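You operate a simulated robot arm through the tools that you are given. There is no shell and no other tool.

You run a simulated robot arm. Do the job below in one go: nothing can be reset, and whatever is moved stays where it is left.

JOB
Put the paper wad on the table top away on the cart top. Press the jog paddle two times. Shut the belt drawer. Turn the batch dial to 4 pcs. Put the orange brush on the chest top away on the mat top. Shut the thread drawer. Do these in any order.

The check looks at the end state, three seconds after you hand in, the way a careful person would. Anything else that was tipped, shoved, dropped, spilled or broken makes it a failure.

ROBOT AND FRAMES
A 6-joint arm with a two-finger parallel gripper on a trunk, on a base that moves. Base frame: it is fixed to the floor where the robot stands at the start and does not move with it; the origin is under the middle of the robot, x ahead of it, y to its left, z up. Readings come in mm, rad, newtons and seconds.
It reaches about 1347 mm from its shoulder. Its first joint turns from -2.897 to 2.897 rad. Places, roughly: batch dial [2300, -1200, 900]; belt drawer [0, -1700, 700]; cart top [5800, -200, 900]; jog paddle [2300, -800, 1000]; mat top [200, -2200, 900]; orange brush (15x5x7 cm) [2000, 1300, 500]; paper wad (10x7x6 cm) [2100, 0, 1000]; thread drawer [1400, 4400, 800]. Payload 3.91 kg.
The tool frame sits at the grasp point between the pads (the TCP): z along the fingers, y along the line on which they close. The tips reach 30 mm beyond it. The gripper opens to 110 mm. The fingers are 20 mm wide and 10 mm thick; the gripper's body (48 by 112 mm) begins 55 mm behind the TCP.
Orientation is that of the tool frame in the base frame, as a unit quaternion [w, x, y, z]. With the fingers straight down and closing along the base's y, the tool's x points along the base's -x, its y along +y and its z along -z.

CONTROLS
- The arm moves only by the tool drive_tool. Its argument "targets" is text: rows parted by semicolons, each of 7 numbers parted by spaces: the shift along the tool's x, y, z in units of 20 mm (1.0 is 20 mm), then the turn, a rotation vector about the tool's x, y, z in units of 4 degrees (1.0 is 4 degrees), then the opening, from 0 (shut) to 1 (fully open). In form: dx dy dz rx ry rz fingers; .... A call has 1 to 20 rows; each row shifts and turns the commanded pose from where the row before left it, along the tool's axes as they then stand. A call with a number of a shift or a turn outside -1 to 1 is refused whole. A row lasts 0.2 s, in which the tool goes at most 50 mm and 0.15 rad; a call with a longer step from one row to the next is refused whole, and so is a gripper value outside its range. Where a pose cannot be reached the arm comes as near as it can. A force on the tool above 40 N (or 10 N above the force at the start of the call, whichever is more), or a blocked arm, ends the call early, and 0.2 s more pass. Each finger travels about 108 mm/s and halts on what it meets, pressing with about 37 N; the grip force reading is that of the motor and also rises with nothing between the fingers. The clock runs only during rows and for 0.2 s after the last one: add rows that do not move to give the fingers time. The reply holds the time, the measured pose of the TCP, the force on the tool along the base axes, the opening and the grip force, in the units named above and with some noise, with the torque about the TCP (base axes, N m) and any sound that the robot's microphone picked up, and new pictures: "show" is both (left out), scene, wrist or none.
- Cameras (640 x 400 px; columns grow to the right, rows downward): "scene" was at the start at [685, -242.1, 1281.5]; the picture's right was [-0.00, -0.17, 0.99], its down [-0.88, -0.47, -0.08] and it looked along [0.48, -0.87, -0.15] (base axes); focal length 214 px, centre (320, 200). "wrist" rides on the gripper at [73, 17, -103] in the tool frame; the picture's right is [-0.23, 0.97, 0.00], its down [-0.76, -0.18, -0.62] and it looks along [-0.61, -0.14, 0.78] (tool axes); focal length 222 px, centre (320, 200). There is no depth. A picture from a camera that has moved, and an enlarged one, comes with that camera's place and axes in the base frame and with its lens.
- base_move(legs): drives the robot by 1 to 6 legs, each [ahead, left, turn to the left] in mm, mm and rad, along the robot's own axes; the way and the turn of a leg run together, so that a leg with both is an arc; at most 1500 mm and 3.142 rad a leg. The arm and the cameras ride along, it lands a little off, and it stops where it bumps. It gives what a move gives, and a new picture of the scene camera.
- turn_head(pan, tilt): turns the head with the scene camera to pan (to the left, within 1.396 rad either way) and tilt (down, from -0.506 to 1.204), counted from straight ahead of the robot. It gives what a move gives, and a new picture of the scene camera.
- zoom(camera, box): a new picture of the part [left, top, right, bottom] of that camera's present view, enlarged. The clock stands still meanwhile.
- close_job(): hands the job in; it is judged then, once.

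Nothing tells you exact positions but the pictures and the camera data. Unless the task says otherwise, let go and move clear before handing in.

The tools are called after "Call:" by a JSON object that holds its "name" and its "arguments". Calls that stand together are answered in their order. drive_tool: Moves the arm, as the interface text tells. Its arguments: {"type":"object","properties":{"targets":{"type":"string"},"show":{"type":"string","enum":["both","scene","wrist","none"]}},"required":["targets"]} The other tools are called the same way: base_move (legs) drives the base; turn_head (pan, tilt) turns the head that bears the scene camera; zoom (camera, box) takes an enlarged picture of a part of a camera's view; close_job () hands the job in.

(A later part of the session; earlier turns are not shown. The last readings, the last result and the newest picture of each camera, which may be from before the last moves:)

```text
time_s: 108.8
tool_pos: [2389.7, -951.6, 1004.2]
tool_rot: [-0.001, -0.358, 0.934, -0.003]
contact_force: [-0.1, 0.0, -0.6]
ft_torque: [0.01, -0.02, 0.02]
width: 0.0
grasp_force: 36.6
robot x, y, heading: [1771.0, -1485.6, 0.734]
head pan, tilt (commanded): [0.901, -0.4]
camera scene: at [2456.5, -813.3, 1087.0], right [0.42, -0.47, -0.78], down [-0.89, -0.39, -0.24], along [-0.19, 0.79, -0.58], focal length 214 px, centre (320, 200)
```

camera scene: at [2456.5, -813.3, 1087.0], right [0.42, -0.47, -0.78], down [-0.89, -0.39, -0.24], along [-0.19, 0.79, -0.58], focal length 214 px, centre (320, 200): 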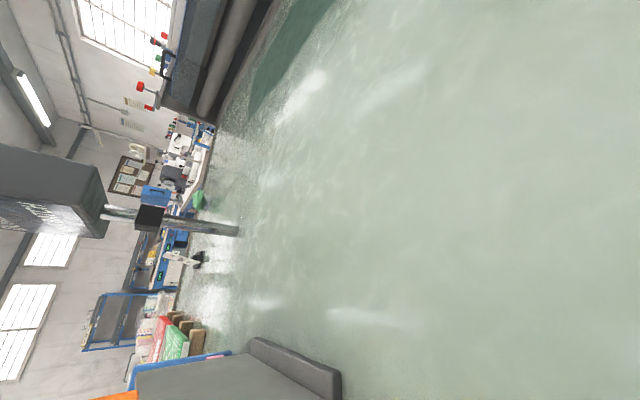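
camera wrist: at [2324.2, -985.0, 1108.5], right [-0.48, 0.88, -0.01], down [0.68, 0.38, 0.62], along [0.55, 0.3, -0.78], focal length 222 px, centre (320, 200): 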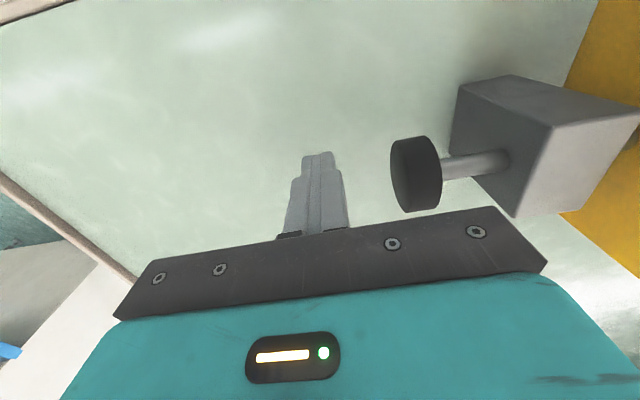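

The knob sprang fully back out. I'll press it a second time the same way, then check the sign.

Call:
{"name": "drive_tool", "arguments": {"targets": "0 0.5 0 0 0 0 0; 0 0.5 0 0 0 0 0; 0 0.25 0 0 0 0 0; 0 0.25 0 0 0 0 0; 0 0.25 0 0 0 0 0; 0 0.25 0 0 0 0 0; 0 0.25 0 0 0 0 0; 0 0.25 0 0 0 0 0; 0 0.25 0 0 0 0 0; 0 0.25 0 0 0 0 0; 0 0.25 0 0 0 0 0", "show": "wrist"}}

Call:
{"name": "drive_tool", "arguments": {"targets": "0 -0.5 0 0 0 0 0; 0 -0.5 0 0 0 0 0; 0 -0.5 0 0 0 0 0; 0 -0.5 0 0 0 0 0; 0 -0.5 0 0 0 0 0; 0 -0.5 0 0 0 0 0; 0 0 -1 0 0 0 0; 0 0 -1 0 0 0 0; 0 0 -1 0 0 0 0; 0 0 -1 0 0 0 0; 0 0 -1 0 0 0 0; 0 0 -1 0 0 0 0; 0 0 -1 0 0 0 0; 0 0 -1 0 0 0 0; 0 0 -1 0 0 0 0; 0 0 -1 0 0 0 0", "show": "wrist"}}

```text
time_s: 111.2
tool_pos: [2349.6, -907.3, 1003.6]
tool_rot: [0.0, -0.357, 0.934, -0.003]
contact_force: [25.2, -29.9, 3.6]
ft_torque: [0.45, 0.39, -0.28]
width: 0.0
grasp_force: 37.0
robot x, y, heading: [1770.8, -1482.4, 0.725]
head pan, tilt (commanded): [0.901, -0.4]
camera wrist: at [2284.7, -941.7, 1108.3], right [-0.48, 0.88, -0.01], down [0.69, 0.38, 0.62], along [0.55, 0.29, -0.78], focal length 222 px, centre (320, 200)
```

wrist: 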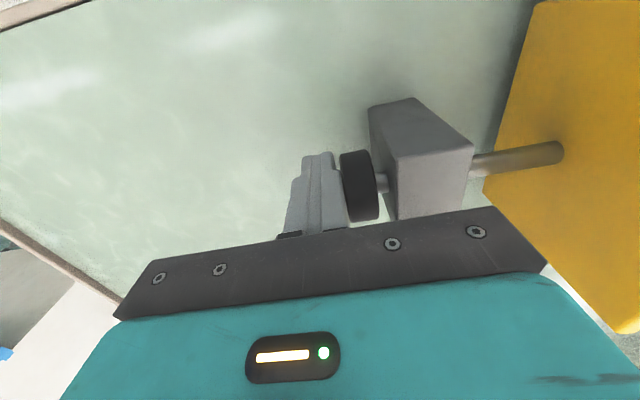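

```text
time_s: 114.6
tool_pos: [2386.5, -945.8, 1204.6]
tool_rot: [-0.001, -0.358, 0.934, -0.002]
contact_force: [-0.2, 1.2, -0.4]
ft_torque: [0.02, -0.02, 0.06]
width: 0.0
grasp_force: 36.7
robot x, y, heading: [1772.1, -1482.8, 0.738]
head pan, tilt (commanded): [0.901, -0.4]
camera wrist: at [2321.4, -980.4, 1307.9], right [-0.48, 0.88, -0.01], down [0.68, 0.38, 0.62], along [0.55, 0.3, -0.78], focal length 222 px, centre (320, 200)
```

wrist: 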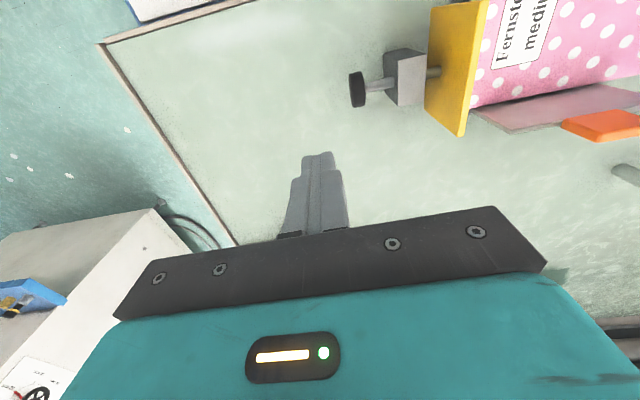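

The second press also reached the end. I'll move back towards the robot so the sign's face can be seen.

Call:
{"name": "drive_tool", "arguments": {"targets": "1 0 0 0 0 0 0; 1 0 0 0 0 0 0; 1 0 0 0 0 0 0; 1 0 0 0 0 0 0; 1 0 0 0 0 0 0; 1 0 0 0 0 0 0; 1 0 0 0 0 0 0; 1 0 0 0 0 0 0; 1 0 0 0 0 0 0; 1 0 0 0 0 0 0; 1 0 0 0 0 0 0; 1 0 0 0 0 0 0; 1 0 0 0 0 0 0; 1 0 0 0 0 0 0; 1 0 0 0 0 0 0", "show": "none"}}

Call:
{"name": "turn_head", "arguments": {"pan": 0.9, "tilt": -0.45}}

```text
time_s: 117.8
tool_pos: [2162.3, -1147.8, 1203.1]
tool_rot: [0.0, -0.359, 0.933, -0.003]
contact_force: [0.3, -0.5, -0.8]
ft_torque: [-0.05, 0.04, 0.02]
width: 0.1
grasp_force: 36.5
robot x, y, heading: [1769.7, -1478.3, 0.737]
head pan, tilt (commanded): [0.901, -0.4]
```

```text
time_s: 118.4
tool_pos: [2163.1, -1146.4, 1203.4]
tool_rot: [-0.001, -0.358, 0.934, -0.003]
contact_force: [-1.3, 0.0, -0.3]
ft_torque: [-0.03, 0.01, -0.02]
width: 0.1
grasp_force: 37.2
robot x, y, heading: [1768.4, -1481.9, 0.737]
head pan, tilt (commanded): [0.901, -0.45]
camera scene: at [2234.2, -1008.6, 1288.2], right [0.42, -0.47, -0.78], down [-0.9, -0.35, -0.27], along [-0.15, 0.81, -0.56], focal length 214 px, centre (320, 200)
```

scene: 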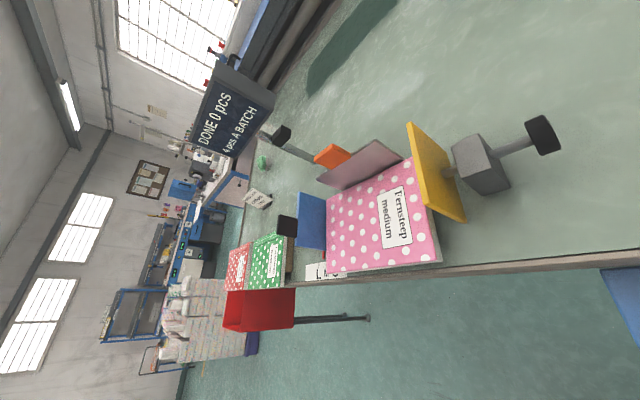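

Call:
{"name": "zoom", "arguments": {"camera": "scene", "box": [170, 50, 330, 180]}}

Call:
{"name": "zoom", "arguments": {"camera": "scene", "box": [290, 90, 570, 290]}}

```text
3.08 times, centred on (250, 115) of scene
camera zoom: at [2234.2, -1008.6, 1288.2], right [0.42, -0.47, -0.78], down [-0.9, -0.35, -0.27], along [-0.15, 0.81, -0.56], focal length 660 px, centre (535, 462)
```

zoom: 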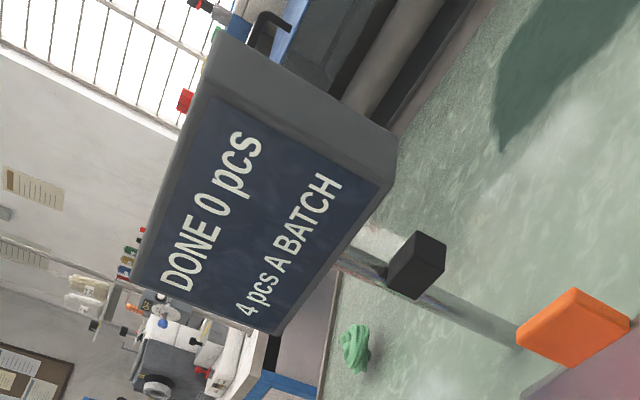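

```text
2.00 times, centred on (430, 190) of scene
camera zoom: at [2234.2, -1008.6, 1288.2], right [0.42, -0.47, -0.78], down [-0.9, -0.35, -0.27], along [-0.15, 0.81, -0.56], focal length 429 px, centre (100, 220)
```

zoom: 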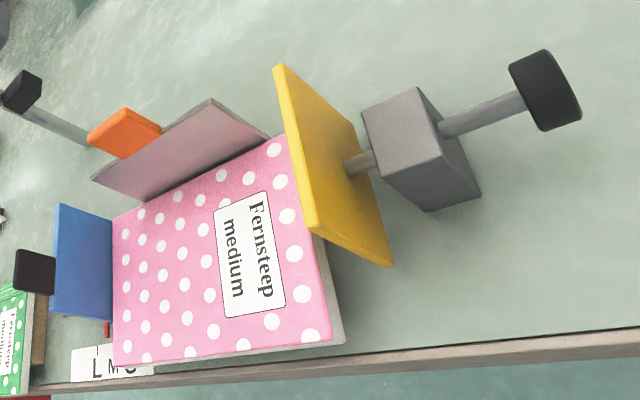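

The sign confirms 4 pcs a batch (its "DONE" count evidently isn't tied to the paddle); the knob went to its stop and back twice. Next is the green wad near [2100, 0, 980]: I'll move the base left along the table front.

Call:
{"name": "base_move", "arguments": {"legs": [[0, 790, 0], [290, 0, 0]]}}

Call:
{"name": "turn_head", "arguments": {"pan": 0.0, "tilt": -0.5}}

```text
time_s: 124.3
tool_pos: [1835.0, -356.5, 1204.4]
tool_rot: [0.0, -0.36, 0.933, -0.002]
contact_force: [0.2, 0.9, 0.8]
ft_torque: [0.03, -0.01, -0.02]
width: 0.0
grasp_force: 37.8
robot x, y, heading: [1445.1, -690.7, 0.736]
head pan, tilt (commanded): [0.901, -0.45]
camera scene: at [1905.4, -218.2, 1288.2], right [0.42, -0.47, -0.78], down [-0.9, -0.35, -0.27], along [-0.15, 0.81, -0.56], focal length 214 px, centre (320, 200)
```

scene: 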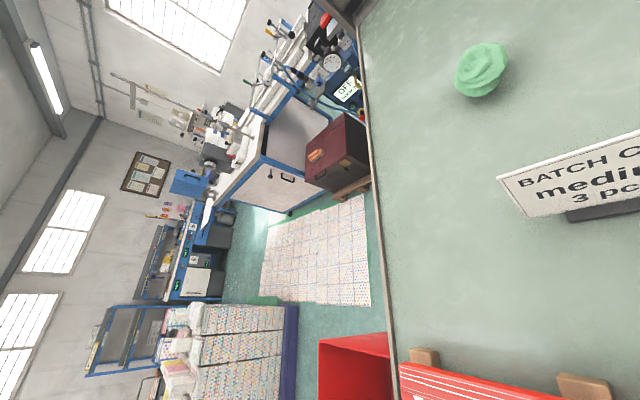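

```text
time_s: 125.5
tool_pos: [1833.6, -357.7, 1204.0]
tool_rot: [-0.001, -0.36, 0.933, -0.004]
contact_force: [0.9, -0.7, 0.6]
ft_torque: [0.0, 0.0, -0.02]
width: 0.0
grasp_force: 37.0
robot x, y, heading: [1440.4, -690.2, 0.731]
head pan, tilt (commanded): [0.0, -0.499]
camera scene: at [1944.8, -256.8, 1265.0], right [0.67, -0.74, 0.0], down [-0.65, -0.59, -0.48], along [0.35, 0.32, -0.88], focal length 214 px, centre (320, 200)
```

scene: 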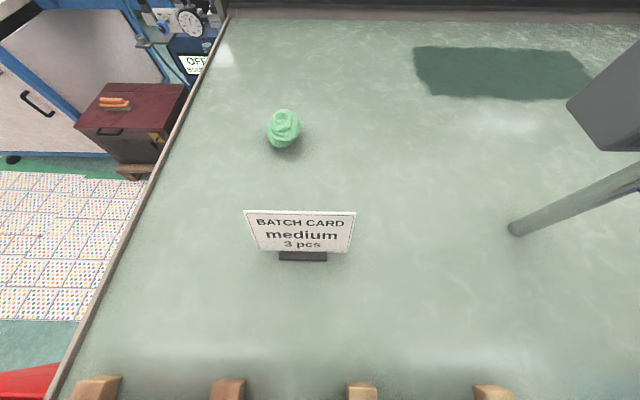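

The wad sits near [2120, -10], behind the batch card. I'll move the open gripper high over the card towards it.

Call:
{"name": "drive_tool", "arguments": {"targets": "-1 0.165 0 0 0 0 1; -1 0.165 0 0 0 0 1; -1 0.165 0 0 0 0 1; -1 0.165 0 0 0 0 1; -1 0.165 0 0 0 0 1; -1 0.165 0 0 0 0 1; -1 0.165 0 0 0 0 1; -1 0.165 0 0 0 0 1; -1 0.165 0 0 0 0 1; -1 0.165 0 0 0 0 1; -1 0.165 0 0 0 0 1; -1 0.165 0 0 0 0 1; -1 0.165 0 0 0 0 1; -1 0.165 0 0 0 0 1; -1 0.165 0 0 0 0 1; -1 0.165 0 0 0 0 1; -1 0.165 0 0 0 0 1; -1 0.165 0 0 0 0 1; -1 0.165 0 0 0 0 1; -1 0.165 0 0 0 0 1", "show": "wrist"}}

Call:
{"name": "turn_head", "arguments": {"pan": 0.0, "tilt": 0.2}}

```text
time_s: 129.7
tool_pos: [2073.9, -50.5, 1178.7]
tool_rot: [0.001, -0.36, 0.933, -0.002]
contact_force: [0.1, 0.0, -0.4]
ft_torque: [0.03, -0.02, -0.01]
width: 110.2
grasp_force: 0.0
out of reach, approached as far as the arm can: row 18, 19, 20
robot x, y, heading: [1440.6, -695.3, 0.736]
head pan, tilt (commanded): [0.0, -0.499]
camera wrist: at [2008.0, -86.5, 1282.6], right [-0.49, 0.87, 0.0], down [0.68, 0.38, 0.62], along [0.55, 0.3, -0.78], focal length 222 px, centre (320, 200)
```

wrist: 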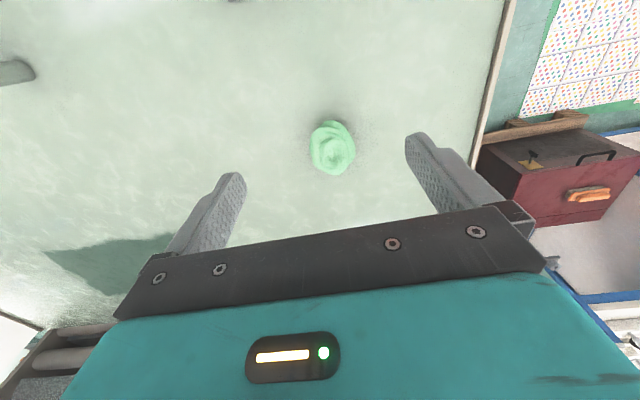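

```text
time_s: 130.8
tool_pos: [2072.6, -51.2, 1179.5]
tool_rot: [0.001, -0.361, 0.933, -0.002]
contact_force: [1.1, -1.3, -0.3]
ft_torque: [0.0, 0.01, 0.03]
width: 110.1
grasp_force: 0.0
robot x, y, heading: [1441.5, -692.5, 0.744]
head pan, tilt (commanded): [0.0, 0.201]
camera scene: at [2140.5, 8.7, 1214.0], right [0.67, -0.74, 0.0], down [-0.73, -0.66, 0.2], along [-0.14, -0.14, -0.98], focal length 214 px, centre (320, 200)
```

scene: 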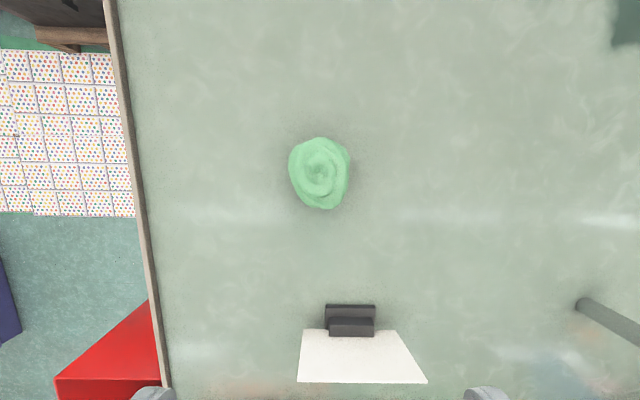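

The arm is at its reach limit at this height; the wad is at about [2129, -3, 980] and narrower along my closing direction. I'll bring the base 75 mm closer (the table front is still well clear).

Call:
{"name": "base_move", "arguments": {"legs": [[75, 0, 0]]}}

Call:
{"name": "zoom", "arguments": {"camera": "wrist", "box": [160, 50, 480, 250]}}

```text
time_s: 131.9
tool_pos: [2118.1, -8.7, 1185.8]
tool_rot: [0.005, -0.36, 0.933, -0.001]
contact_force: [-0.6, 0.8, -0.5]
ft_torque: [-0.02, -0.02, 0.0]
width: 109.9
grasp_force: 0.0
robot x, y, heading: [1494.5, -648.5, 0.739]
head pan, tilt (commanded): [0.0, 0.201]
stopped in leg 1: the robot was blocked; the commanded pose is now the measured one
camera scene: at [2186.1, 51.2, 1221.7], right [0.67, -0.74, 0.0], down [-0.73, -0.66, 0.19], along [-0.14, -0.13, -0.98], focal length 214 px, centre (320, 200)
```

scene: 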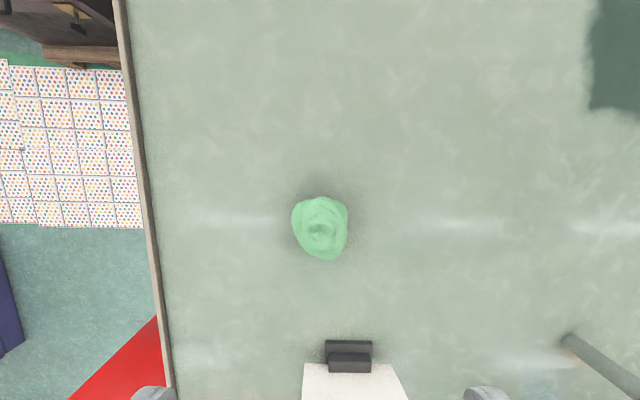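

```text
2.00 times, centred on (320, 150) of wrist
camera zoom: at [2053.4, -44.3, 1288.5], right [-0.49, 0.87, 0.0], down [0.68, 0.38, 0.63], along [0.55, 0.3, -0.78], focal length 444 px, centre (320, 300)
```

zoom: 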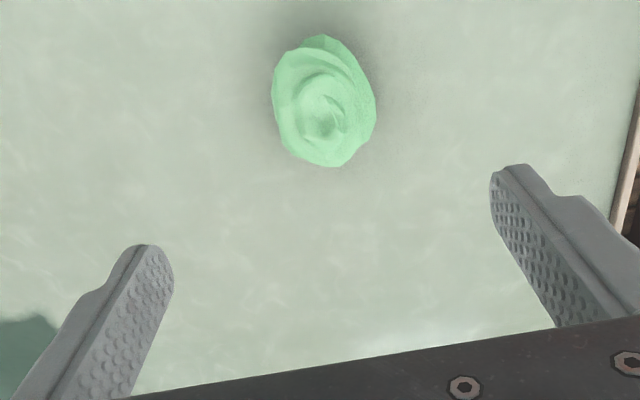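

The base stopped just short (blocked after ~70 mm). Before going on I'll look back along the arm to see what it touched.

Call:
{"name": "turn_head", "arguments": {"pan": 0.0, "tilt": 0.9}}

Call:
{"name": "turn_head", "arguments": {"pan": 0.5, "tilt": 0.9}}

```text
time_s: 133.0
tool_pos: [2119.4, -9.8, 1185.8]
tool_rot: [0.005, -0.36, 0.933, -0.001]
contact_force: [0.0, 0.0, -0.8]
ft_torque: [-0.04, 0.02, 0.03]
width: 110.1
grasp_force: 0.0
robot x, y, heading: [1493.8, -649.8, 0.739]
head pan, tilt (commanded): [0.0, 0.901]
camera scene: at [2140.4, 9.8, 1238.5], right [0.67, -0.74, 0.0], down [-0.47, -0.42, 0.78], along [-0.57, -0.53, -0.63], focal length 214 px, centre (320, 200)
```

scene: 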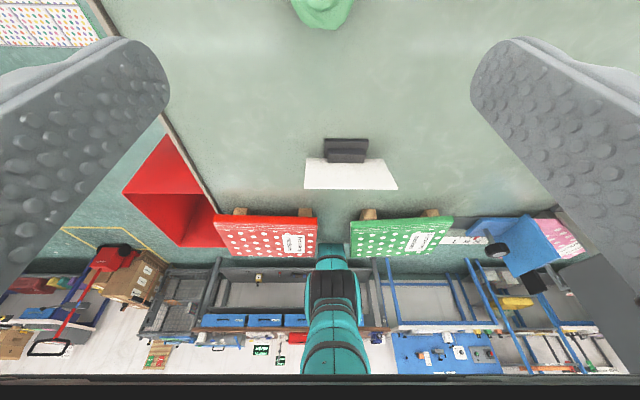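

```text
time_s: 133.9
tool_pos: [2119.4, -9.1, 1185.0]
tool_rot: [0.004, -0.361, 0.933, -0.001]
contact_force: [0.4, 0.3, 0.0]
ft_torque: [-0.01, 0.01, 0.0]
width: 109.9
grasp_force: 0.1
robot x, y, heading: [1491.1, -644.2, 0.74]
head pan, tilt (commanded): [0.499, 0.901]
camera scene: at [2116.0, 36.5, 1247.5], right [0.59, -0.65, -0.47], down [-0.21, -0.7, 0.69], along [-0.78, -0.31, -0.55], focal length 214 px, centre (320, 200)
```

scene: 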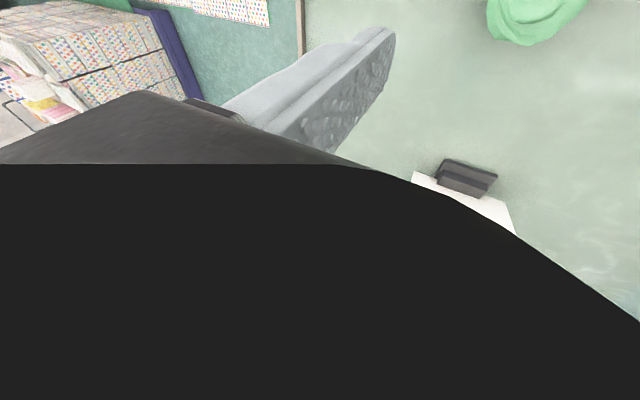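

The upper arm seems to have met the table's front edge between the red and green books. I'll back off a little and check that the books are undisturbed.

Call:
{"name": "base_move", "arguments": {"legs": [[-30, 0, 0]]}}

Call:
{"name": "turn_head", "arguments": {"pan": 0.0, "tilt": 0.8}}

Call:
{"name": "zoom", "arguments": {"camera": "scene", "box": [190, 180, 470, 350]}}

```text
time_s: 134.8
tool_pos: [2099.8, -27.5, 1183.0]
tool_rot: [0.003, -0.36, 0.933, -0.001]
contact_force: [1.0, 0.5, -0.8]
ft_torque: [-0.02, -0.01, 0.02]
width: 110.0
grasp_force: 0.0
robot x, y, heading: [1465.5, -671.3, 0.739]
head pan, tilt (commanded): [0.499, 0.901]
camera scene: at [2095.9, 18.3, 1245.3], right [0.59, -0.65, -0.47], down [-0.21, -0.7, 0.69], along [-0.78, -0.31, -0.55], focal length 214 px, centre (320, 200)
```

scene: 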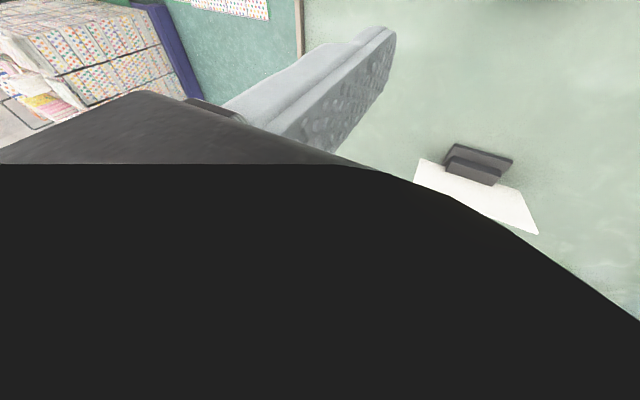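

```text
time_s: 135.7
tool_pos: [2099.0, -27.1, 1181.7]
tool_rot: [0.004, -0.36, 0.933, -0.002]
contact_force: [0.2, -0.2, -0.4]
ft_torque: [-0.03, 0.01, -0.01]
width: 110.0
grasp_force: 0.0
robot x, y, heading: [1471.1, -670.3, 0.742]
head pan, tilt (commanded): [0.0, 0.799]
camera scene: at [2126.0, -3.1, 1231.1], right [0.67, -0.74, 0.0], down [-0.52, -0.47, 0.71], along [-0.53, -0.48, -0.7], focal length 214 px, centre (320, 200)
```

scene: 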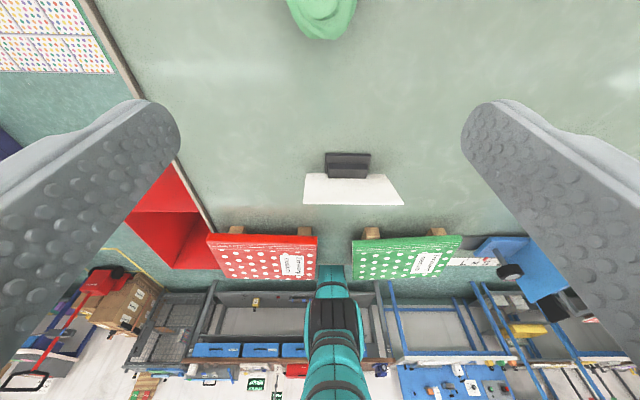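

```text
2.29 times, centred on (330, 265) of scene
camera zoom: at [2126.0, -3.1, 1231.1], right [0.67, -0.74, 0.0], down [-0.52, -0.47, 0.71], along [-0.53, -0.48, -0.7], focal length 490 px, centre (297, 51)
```

zoom: 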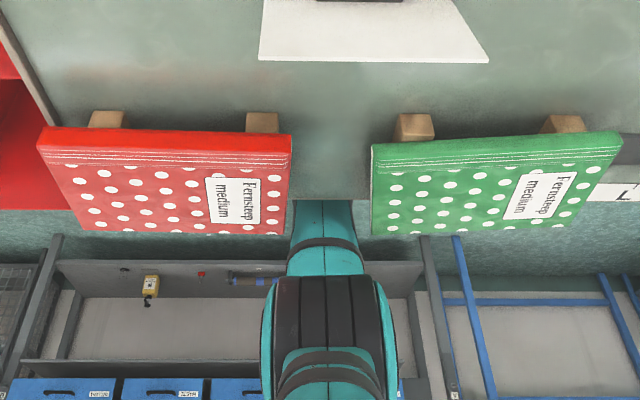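

The books look undisturbed; it was only the arm against the fixed table edge, and the elbow will rise as I lower the hand. I'll descend to z ≈ 1050, then move 38 mm forward over the wad.

Call:
{"name": "drive_tool", "arguments": {"targets": "0 0 1 0 0 0 1; 0 0 1 0 0 0 1; 0 0 1 0 0 0 1; 0 0 1 0 0 0 1; 0 0 1 0 0 0 1; 0 0 1 0 0 0 1; 0 0 0.6 0 0 0 1; -0.95 -0.05 0 0 0 0 1; -0.95 -0.05 0 0 0 0 1; 0 0 0 0 0 0 1", "show": "wrist"}}

Call:
{"name": "turn_head", "arguments": {"pan": 0.0, "tilt": 0.5}}

```text
time_s: 137.9
tool_pos: [2128.9, -3.0, 1048.8]
tool_rot: [0.004, -0.36, 0.933, -0.002]
contact_force: [0.0, -0.4, -0.2]
ft_torque: [0.04, -0.02, 0.04]
width: 110.0
grasp_force: 0.1
robot x, y, heading: [1468.3, -668.2, 0.741]
head pan, tilt (commanded): [0.0, 0.799]
camera wrist: at [2063.8, -38.1, 1152.2], right [-0.49, 0.87, 0.0], down [0.68, 0.38, 0.63], along [0.55, 0.3, -0.78], focal length 222 px, centre (320, 200)
```

wrist: 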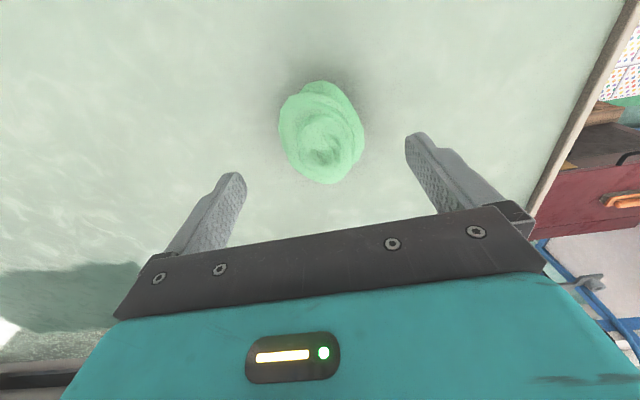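

```text
time_s: 138.7
tool_pos: [2129.6, -2.8, 1049.4]
tool_rot: [0.004, -0.36, 0.933, -0.001]
contact_force: [0.0, -0.1, -0.3]
ft_torque: [0.0, -0.06, -0.01]
width: 109.9
grasp_force: 0.1
robot x, y, heading: [1473.4, -667.1, 0.743]
head pan, tilt (commanded): [0.0, 0.499]
camera scene: at [2175.6, 38.4, 1087.1], right [0.67, -0.74, 0.0], down [-0.65, -0.59, 0.47], along [-0.35, -0.32, -0.88], focal length 214 px, centre (320, 200)
```

scene: 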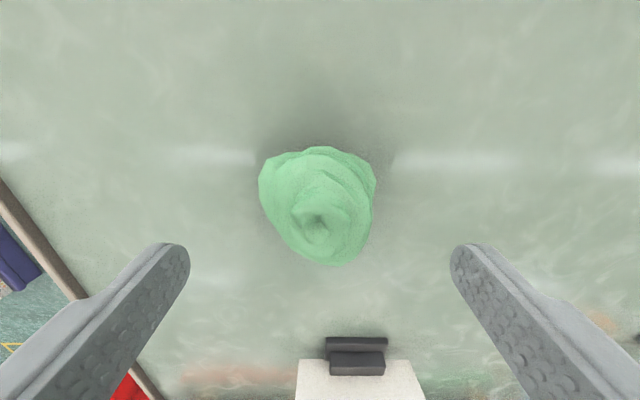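

The wad is centred between the fingers. I'll go down to z ≈ 990 and close gently on it.

Call:
{"name": "drive_tool", "arguments": {"targets": "0.1 0 1 0 0 0 1; 0 0 1 0 0 0 1; 0 0 0.5 0 0 0 1; 0 0 0.45 0 0 0 1; 0 0 0 0 0 0 1", "show": "wrist"}}

```text
time_s: 139.9
tool_pos: [2128.0, -4.9, 990.8]
tool_rot: [0.003, -0.361, 0.933, -0.002]
contact_force: [-0.6, -1.0, -0.5]
ft_torque: [0.02, -0.03, 0.02]
width: 109.9
grasp_force: 0.1
robot x, y, heading: [1472.0, -666.1, 0.744]
head pan, tilt (commanded): [0.0, 0.499]
camera wrist: at [2062.5, -40.3, 1094.8], right [-0.49, 0.87, 0.0], down [0.68, 0.38, 0.63], along [0.55, 0.3, -0.78], focal length 222 px, centre (320, 200)
```

wrist: 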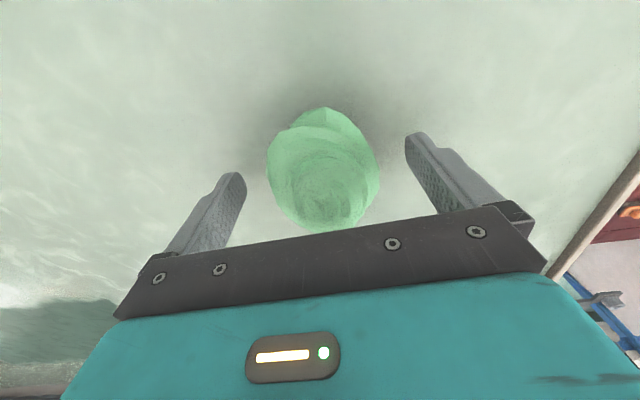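

Now I'll lower 5 mm more and close.

Call:
{"name": "drive_tool", "arguments": {"targets": "0 0 0.25 0 0 0 1; 0 0 0 0 0 0 0.4; 0 0 0 0 0 0 0.4; 0 0 0 0 0 0 0.4; 0 0 0 0 0 0 0.4", "show": "both"}}

```text
time_s: 141.1
tool_pos: [2128.0, -5.0, 987.1]
tool_rot: [0.004, -0.36, 0.933, -0.001]
contact_force: [0.5, 1.1, -0.1]
ft_torque: [-0.04, -0.05, -0.01]
width: 63.0
grasp_force: 37.0
robot x, y, heading: [1471.5, -672.6, 0.739]
head pan, tilt (commanded): [0.0, 0.499]
camera scene: at [2174.4, 37.0, 1024.9], right [0.67, -0.74, 0.0], down [-0.65, -0.59, 0.47], along [-0.35, -0.32, -0.88], focal length 214 px, centre (320, 200)
camera wrist: at [2062.4, -39.7, 1090.2], right [-0.49, 0.87, 0.0], down [0.68, 0.38, 0.63], along [0.55, 0.3, -0.78], focal length 222 px, centre (320, 200)
```

scene: 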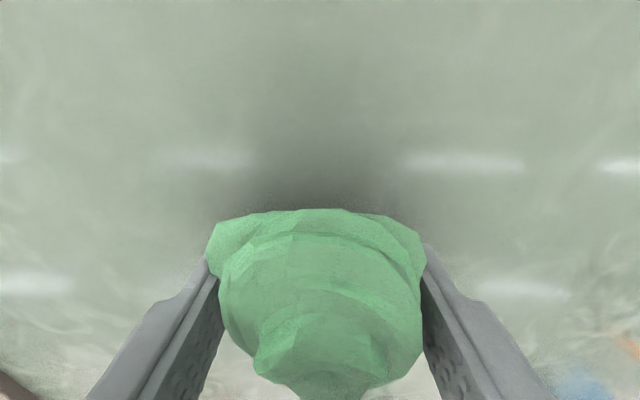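
wrist: 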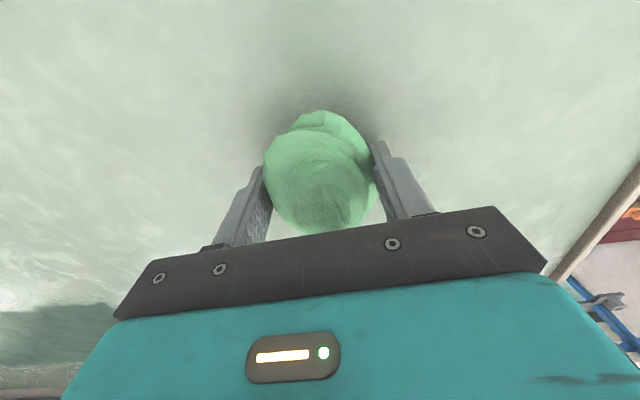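

Gripped at 63 mm. I'll lift it clear and draw it back over the card.

Call:
{"name": "drive_tool", "arguments": {"targets": "0 0 -1 0 0 0 0.4; 0 0 -1 0 0 0 0.4; 0 0 -1 0 0 0 0.4; 0.5 0 -1 0 0 0 0.4; 0.5 0 -1 0 0 0 0.4; 0.5 0 -1 0 0 0 0.4; 0.5 0 -1 0 0 0 0.4; 0.5 0 -1 0 0 0 0.4; 0.5 0 -1 0 0 0 0.4; 0.5 0 -1 0 0 0 0.4; 1 0 -0.3 0 0 0 0.4; 1 0 -0.3 0 0 0 0.4; 1 0 -0.3 0 0 0 0.4; 1 0 -0.3 0 0 0 0.4; 1 0 -0.3 0 0 0 0.4; 1 0 0 0 0 0 0.4; 1 0 0 0 0 0 0.4; 1 0 0 0 0 0 0.4; 1 0 0 0 0 0 0.4; 1 0 0 0 0 0 0.4", "show": "both"}}

```text
time_s: 145.3
tool_pos: [1926.8, -188.5, 1214.9]
tool_rot: [0.003, -0.36, 0.933, -0.002]
contact_force: [-0.1, -0.1, -0.1]
ft_torque: [-0.05, 0.03, -0.01]
width: 62.1
grasp_force: 37.0
robot x, y, heading: [1471.0, -666.5, 0.741]
head pan, tilt (commanded): [0.0, 0.499]
camera scene: at [1973.4, -145.5, 1253.0], right [0.67, -0.74, 0.0], down [-0.65, -0.59, 0.47], along [-0.35, -0.32, -0.88], focal length 214 px, centre (320, 200)
camera wrist: at [1861.6, -222.2, 1318.4], right [-0.49, 0.87, 0.0], down [0.68, 0.38, 0.63], along [0.55, 0.3, -0.78], focal length 222 px, centre (320, 200)
```

scene: 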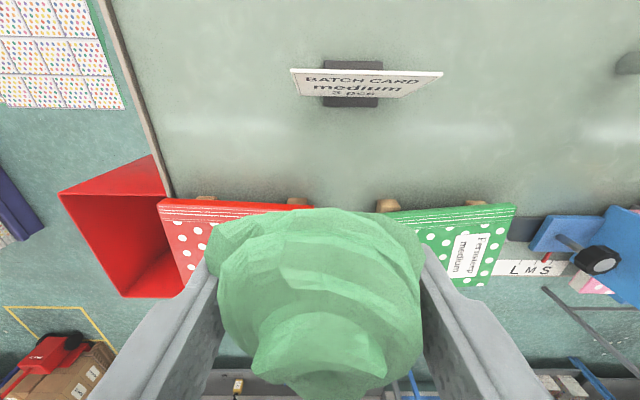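
wrist: 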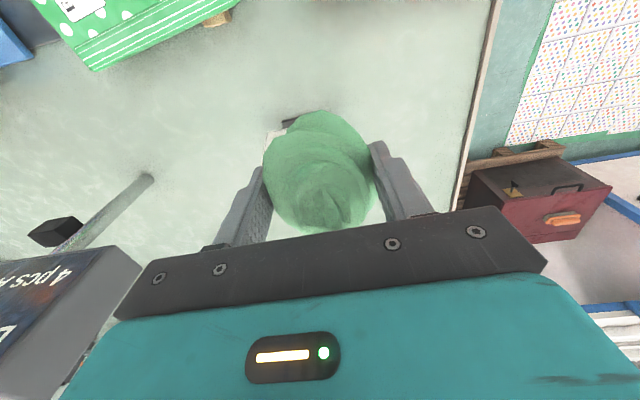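

The wad is held. To reach the cart I'll back away from the table, slide right past its end (keeping left of the tray stand), then drive through the gap beside the white machine.

Call:
{"name": "base_move", "arguments": {"legs": [[-350, 0, 0], [0, -1400, 0]]}}

Call:
{"name": "turn_head", "arguments": {"pan": 0.0, "tilt": -0.5}}

```text
time_s: 154.1
tool_pos: [2612.5, -1438.6, 1215.4]
tool_rot: [0.003, -0.37, 0.929, -0.001]
contact_force: [0.4, -0.8, -0.3]
ft_torque: [0.0, 0.04, 0.01]
width: 61.7
grasp_force: 36.8
robot x, y, heading: [2165.9, -1928.4, 0.761]
head pan, tilt (commanded): [0.0, 0.499]
camera scene: at [2657.4, -1396.5, 1253.6], right [0.69, -0.73, 0.0], down [-0.64, -0.6, 0.47], along [-0.34, -0.33, -0.88], focal length 214 px, centre (320, 200)
```

scene: 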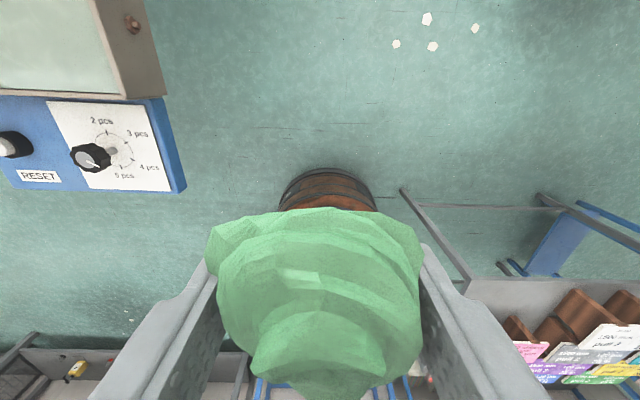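

```text
time_s: 155.4
tool_pos: [2611.6, -1439.2, 1216.7]
tool_rot: [0.004, -0.371, 0.929, -0.002]
contact_force: [0.5, 0.1, -0.2]
ft_torque: [0.01, -0.03, 0.0]
width: 61.8
grasp_force: 36.8
robot x, y, heading: [2167.2, -1924.1, 0.759]
head pan, tilt (commanded): [0.0, -0.499]
camera scene: at [2719.7, -1337.3, 1277.9], right [0.69, -0.73, 0.0], down [-0.63, -0.6, -0.48], along [0.35, 0.33, -0.88], focal length 214 px, centre (320, 200)
```

scene: 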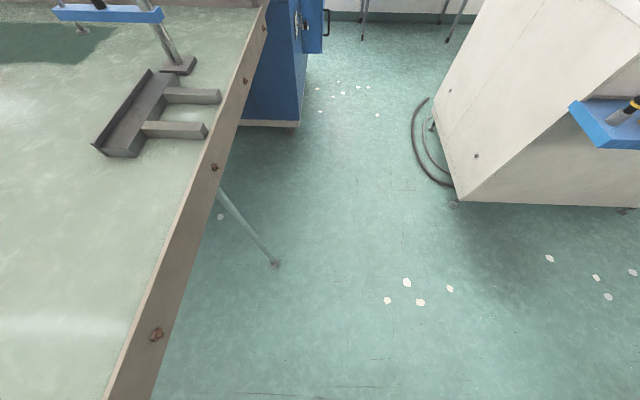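

The lane between the table's end and the white machine is clear and wide. I'll drive up it.

Call:
{"name": "base_move", "arguments": {"legs": [[1180, -200, 0], [1100, -30, 0]]}}

Call:
{"name": "turn_head", "arguments": {"pan": -0.5, "tilt": -0.5}}

```text
time_s: 166.7
tool_pos: [4393.5, -1.5, 1215.6]
tool_rot: [0.003, -0.383, 0.924, -0.001]
contact_force: [0.4, 0.2, 0.2]
ft_torque: [-0.01, 0.01, -0.02]
width: 61.7
grasp_force: 37.6
robot x, y, heading: [3961.0, -506.9, 0.788]
head pan, tilt (commanded): [0.0, -0.499]
camera scene: at [4498.6, 103.9, 1278.0], right [0.71, -0.71, 0.0], down [-0.62, -0.62, -0.48], along [0.34, 0.34, -0.88], focal length 214 px, centre (320, 200)
```

scene: 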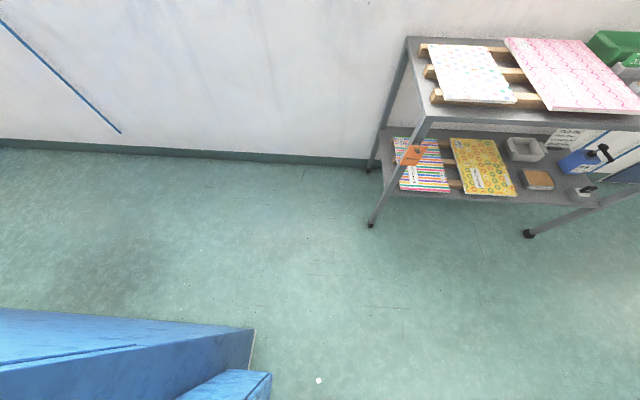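

```text
time_s: 167.6
tool_pos: [4393.8, -1.1, 1215.4]
tool_rot: [0.004, -0.382, 0.924, -0.002]
contact_force: [0.6, 0.5, -0.2]
ft_torque: [-0.01, -0.02, -0.02]
width: 61.7
grasp_force: 37.4
robot x, y, heading: [3961.2, -498.6, 0.79]
head pan, tilt (commanded): [-0.499, -0.499]
camera scene: at [4521.3, 81.3, 1286.3], right [0.62, -0.62, 0.48], down [-0.46, -0.78, -0.42], along [0.64, 0.04, -0.77], focal length 214 px, centre (320, 200)
```

scene: 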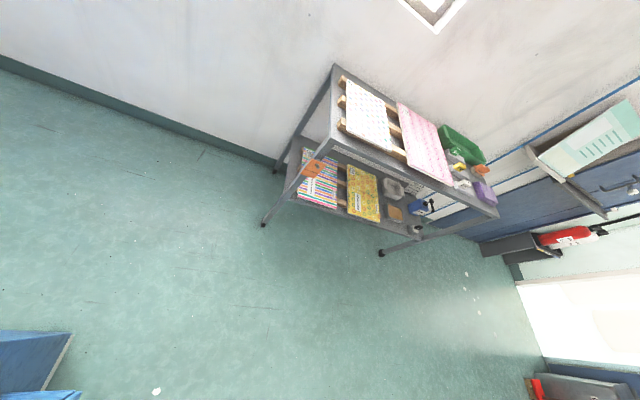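

I can see the cart against the back wall: two paper pads on its top, a green tray and small items at its right. I'll enlarge it to find free space.

Call:
{"name": "zoom", "arguments": {"camera": "scene", "box": [320, 60, 520, 260]}}

Call:
{"name": "turn_head", "arguments": {"pan": -1.0, "tilt": -0.3}}

```text
2.00 times, centred on (420, 160) of scene
camera zoom: at [4521.3, 81.3, 1286.3], right [0.62, -0.62, 0.48], down [-0.46, -0.78, -0.42], along [0.64, 0.04, -0.77], focal length 429 px, centre (120, 280)
```

zoom: 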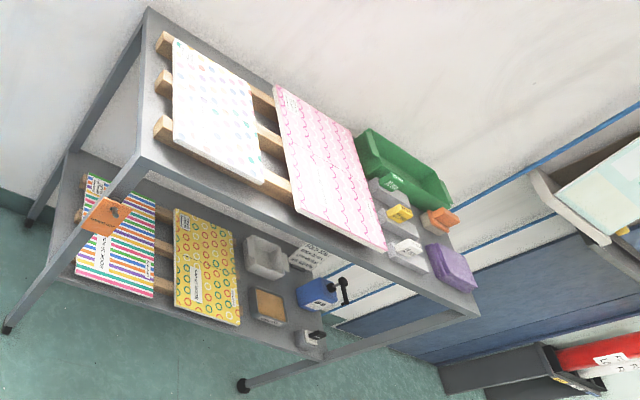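

```text
time_s: 168.6
tool_pos: [4393.1, -2.0, 1214.9]
tool_rot: [0.003, -0.382, 0.924, -0.001]
contact_force: [-0.6, 0.3, 0.0]
ft_torque: [0.02, 0.03, 0.04]
width: 61.8
grasp_force: 37.3
robot x, y, heading: [3963.1, -499.1, 0.788]
head pan, tilt (commanded): [-1.0, -0.3]
camera scene: at [4535.0, 47.0, 1302.8], right [0.38, -0.38, 0.84], down [-0.5, -0.85, -0.16], along [0.78, -0.36, -0.51], focal length 214 px, centre (320, 200)
```

scene: 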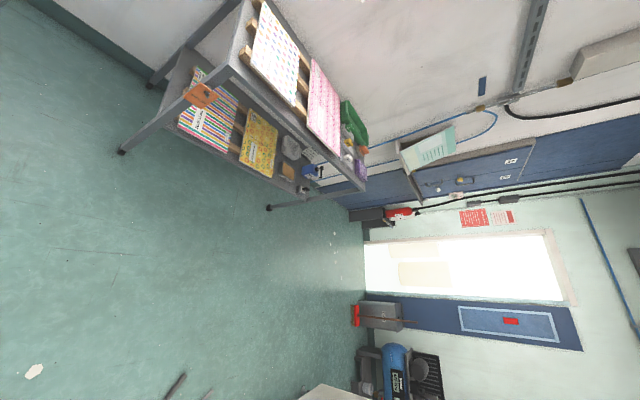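

The right part of the shelf cart holds small items; I need a closer look from its front. I'll drive forward, then right, to stand before it.

Call:
{"name": "base_move", "arguments": {"legs": [[630, 0, -0.05], [0, -650, 0]]}}

Call:
{"name": "turn_head", "arguments": {"pan": 0, "tilt": -0.3}}

```text
time_s: 169.6
tool_pos: [4415.8, 16.9, 1215.5]
tool_rot: [0.003, -0.384, 0.923, -0.002]
contact_force: [0.0, 0.0, -0.3]
ft_torque: [0.01, 0.0, 0.0]
width: 61.4
grasp_force: 37.1
robot x, y, heading: [3983.7, -489.0, 0.787]
head pan, tilt (commanded): [-1.0, -0.3]
stopped in leg 1: the robot was blocked; the commanded pose is now the measured one
camera scene: at [4558.1, 65.0, 1301.7], right [0.38, -0.38, 0.84], down [-0.5, -0.85, -0.16], along [0.78, -0.36, -0.51], focal length 214 px, centre (320, 200)
```

scene: 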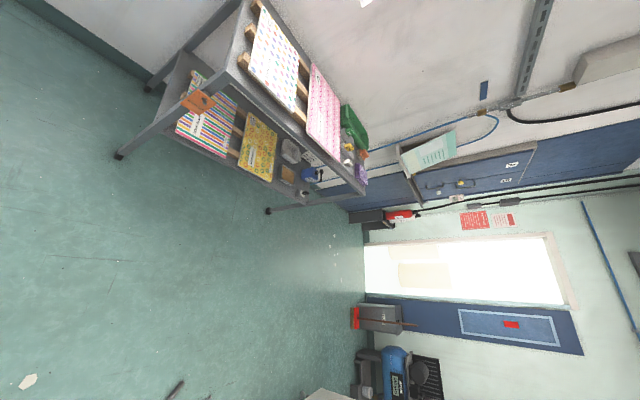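

```text
time_s: 170.9
tool_pos: [4416.5, 16.5, 1214.9]
tool_rot: [0.002, -0.384, 0.924, -0.002]
contact_force: [1.0, 0.0, -1.0]
ft_torque: [0.02, 0.0, -0.01]
width: 61.9
grasp_force: 37.0
robot x, y, heading: [3983.5, -485.6, 0.79]
head pan, tilt (commanded): [0.0, -0.3]
camera scene: at [4511.3, 111.8, 1265.2], right [0.71, -0.71, 0.01], down [-0.67, -0.68, -0.3], along [0.21, 0.21, -0.95], focal length 214 px, centre (320, 200)
```

scene: 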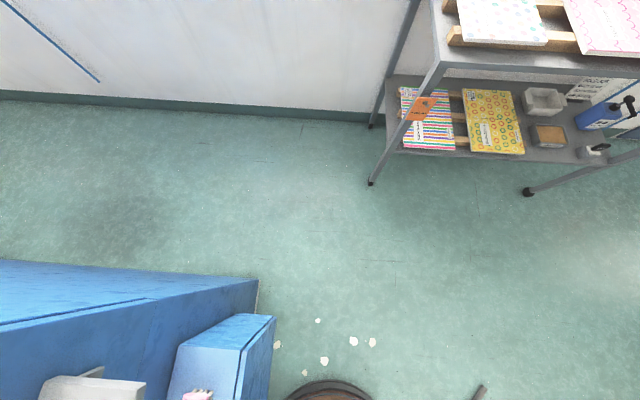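

The base was blocked almost at once; the press's blue side boxes are close on the left. I'll look back down at the base to see.

Call:
{"name": "turn_head", "arguments": {"pan": 0.2, "tilt": 0.25}}

Call:
{"name": "turn_head", "arguments": {"pan": 0.8, "tilt": 0.1}}

```text
time_s: 171.9
tool_pos: [4416.6, 17.4, 1214.7]
tool_rot: [0.004, -0.383, 0.924, -0.002]
contact_force: [0.4, 0.8, -1.1]
ft_torque: [-0.04, 0.01, -0.05]
width: 61.7
grasp_force: 37.5
robot x, y, heading: [3981.6, -486.2, 0.786]
head pan, tilt (commanded): [0.201, 0.25]
camera scene: at [4463.7, 90.8, 1252.0], right [0.7, -0.69, -0.19], down [-0.65, -0.72, 0.24], along [-0.3, -0.04, -0.95], focal length 214 px, centre (320, 200)
```

scene: 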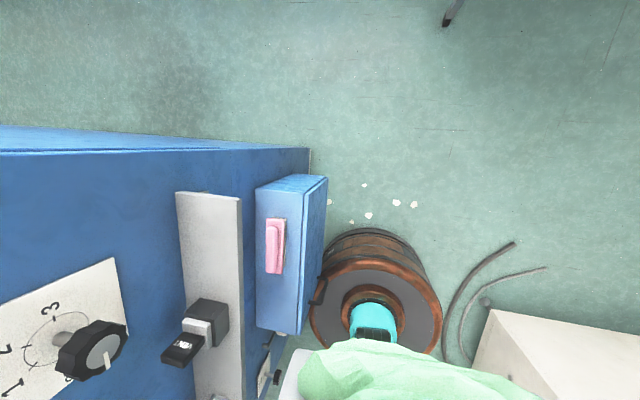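

```text
time_s: 172.9
tool_pos: [4415.5, 17.1, 1215.4]
tool_rot: [0.002, -0.384, 0.923, -0.002]
contact_force: [0.8, 0.4, -0.9]
ft_torque: [0.01, -0.01, 0.01]
width: 61.7
grasp_force: 36.8
robot x, y, heading: [3985.5, -484.5, 0.788]
head pan, tilt (commanded): [0.799, 0.099]
camera scene: at [4439.7, 134.0, 1279.2], right [0.5, -0.49, -0.71], down [-0.65, -0.76, 0.07], along [-0.57, 0.43, -0.7], focal length 214 px, centre (320, 200)
```

scene: 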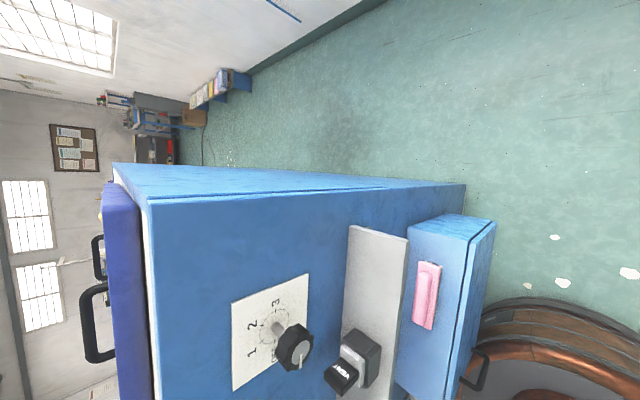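

The barrel base touched the handle of the press's blue side box. I'll back off slightly, shift right 130 mm, then go ahead.

Call:
{"name": "base_move", "arguments": {"legs": [[-30, 0, 0], [0, -130, -0.05], [640, 0, 0]]}}

Call:
{"name": "turn_head", "arguments": {"pan": -0.5, "tilt": -0.2}}

```text
time_s: 177.7
tool_pos: [4984.6, 302.0, 1213.9]
tool_rot: [0.003, -0.356, 0.934, -0.003]
contact_force: [0.2, -1.0, -0.5]
ft_torque: [0.0, -0.04, 0.0]
width: 61.7
grasp_force: 36.9
robot x, y, heading: [4524.9, -176.6, 0.731]
head pan, tilt (commanded): [0.799, 0.099]
camera scene: at [5015.0, 416.6, 1279.1], right [0.47, -0.52, -0.71], down [-0.7, -0.71, 0.07], along [-0.54, 0.47, -0.7], focal length 214 px, centre (320, 200)
```

scene: 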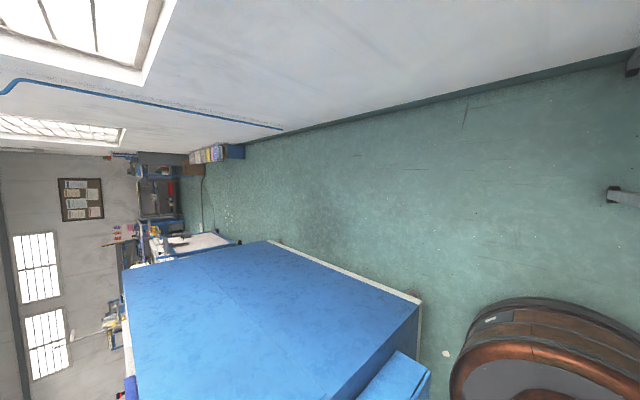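

```text
time_s: 179.2
tool_pos: [4984.1, 301.7, 1214.6]
tool_rot: [0.003, -0.356, 0.935, -0.002]
contact_force: [-1.1, 0.6, -1.5]
ft_torque: [0.0, 0.03, 0.02]
width: 61.6
grasp_force: 37.0
robot x, y, heading: [4523.1, -174.6, 0.73]
head pan, tilt (commanded): [-0.499, -0.201]
camera scene: at [5105.2, 355.2, 1270.8], right [0.58, -0.66, 0.48], down [-0.67, -0.72, -0.18], along [0.47, -0.22, -0.86], focal length 214 px, centre (320, 200)
```

scene: 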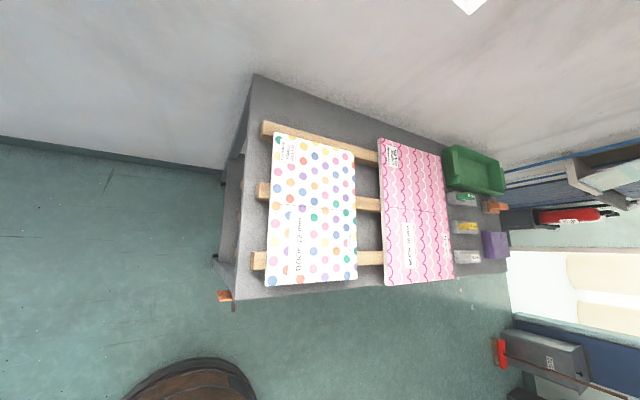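

The cart top (z ≈ 840) is now in clear view: two pads on slats, tray and small boxes at right. I'll enlarge to find a free spot for the wad.

Call:
{"name": "zoom", "arguments": {"camera": "scene", "box": [220, 60, 540, 310]}}

Call:
{"name": "zoom", "arguments": {"camera": "scene", "box": [430, 130, 530, 280]}}

```text
1.60 times, centred on (380, 185) of scene
camera zoom: at [5105.2, 355.2, 1270.8], right [0.58, -0.66, 0.48], down [-0.67, -0.72, -0.18], along [0.47, -0.22, -0.86], focal length 343 px, centre (224, 224)
```

zoom: 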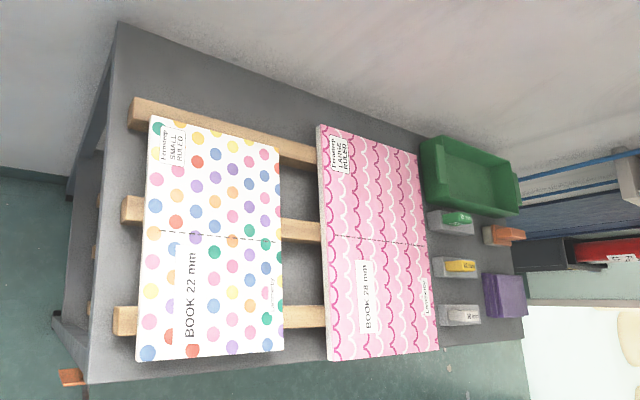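

```text
2.67 times, centred on (480, 205) of scene
camera zoom: at [5105.2, 355.2, 1270.8], right [0.58, -0.66, 0.48], down [-0.67, -0.72, -0.18], along [0.47, -0.22, -0.86], focal length 572 px, centre (-107, 187)
```

zoom: 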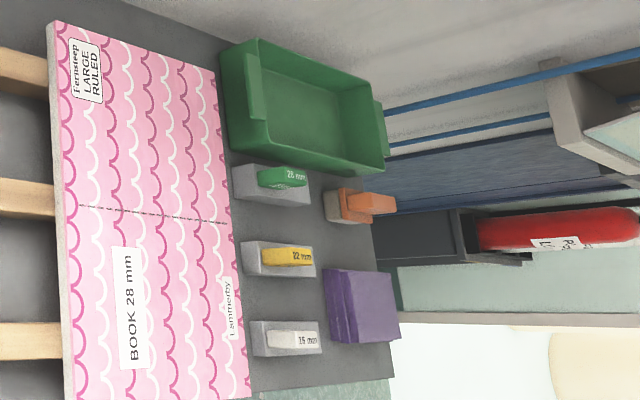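

The right section holds small boxes with gaps between them, and the back-left strip is near the wall. I'll drive right to view the right section from above.

Call:
{"name": "base_move", "arguments": {"legs": [[0, -650, 0]]}}

Call:
{"name": "turn_head", "arguments": {"pan": 0, "tilt": -0.4}}

Call:
{"name": "zoom", "arguments": {"camera": "scene", "box": [160, 0, 480, 200]}}

```text
time_s: 182.9
tool_pos: [5425.9, -191.5, 1214.4]
tool_rot: [0.002, -0.356, 0.934, -0.002]
contact_force: [-0.6, 0.2, -0.5]
ft_torque: [0.0, 0.0, 0.01]
width: 61.9
grasp_force: 37.6
robot x, y, heading: [4966.1, -672.1, 0.738]
head pan, tilt (commanded): [-0.499, -0.201]
camera scene: at [5547.0, -137.6, 1270.8], right [0.58, -0.65, 0.48], down [-0.67, -0.72, -0.18], along [0.47, -0.22, -0.86], focal length 214 px, centre (320, 200)
```

scene: 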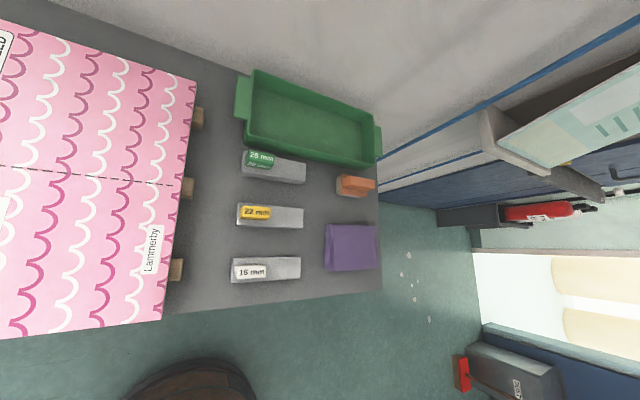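

```text
time_s: 183.8
tool_pos: [5425.9, -192.0, 1215.2]
tool_rot: [0.003, -0.356, 0.934, -0.001]
contact_force: [0.0, -0.2, -0.9]
ft_torque: [0.0, 0.0, -0.02]
width: 61.9
grasp_force: 37.3
robot x, y, heading: [4964.1, -667.4, 0.732]
head pan, tilt (commanded): [0.0, -0.4]
camera scene: at [5532.0, -97.5, 1270.6], right [0.67, -0.74, 0.01], down [-0.68, -0.62, -0.39], along [0.3, 0.26, -0.92], focal length 214 px, centre (320, 200)
```

scene: 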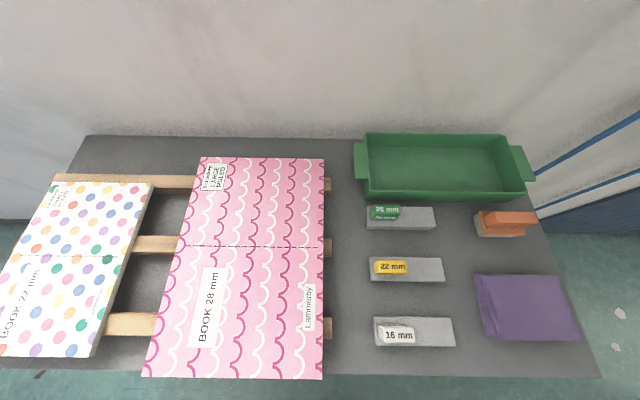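

```text
2.00 times, centred on (320, 100) of scene
camera zoom: at [5532.0, -97.5, 1270.6], right [0.67, -0.74, 0.01], down [-0.68, -0.62, -0.39], along [0.3, 0.26, -0.92], focal length 429 px, centre (320, 400)
```

zoom: 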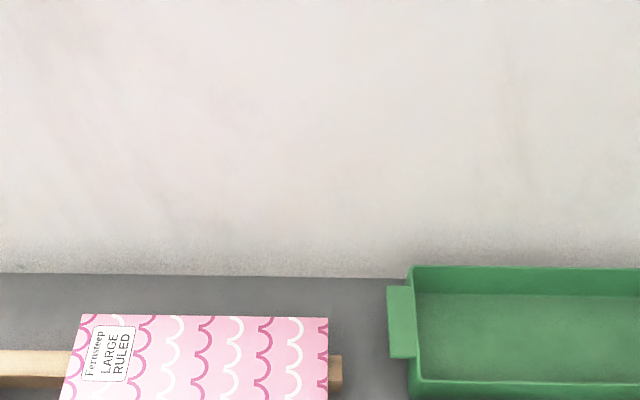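

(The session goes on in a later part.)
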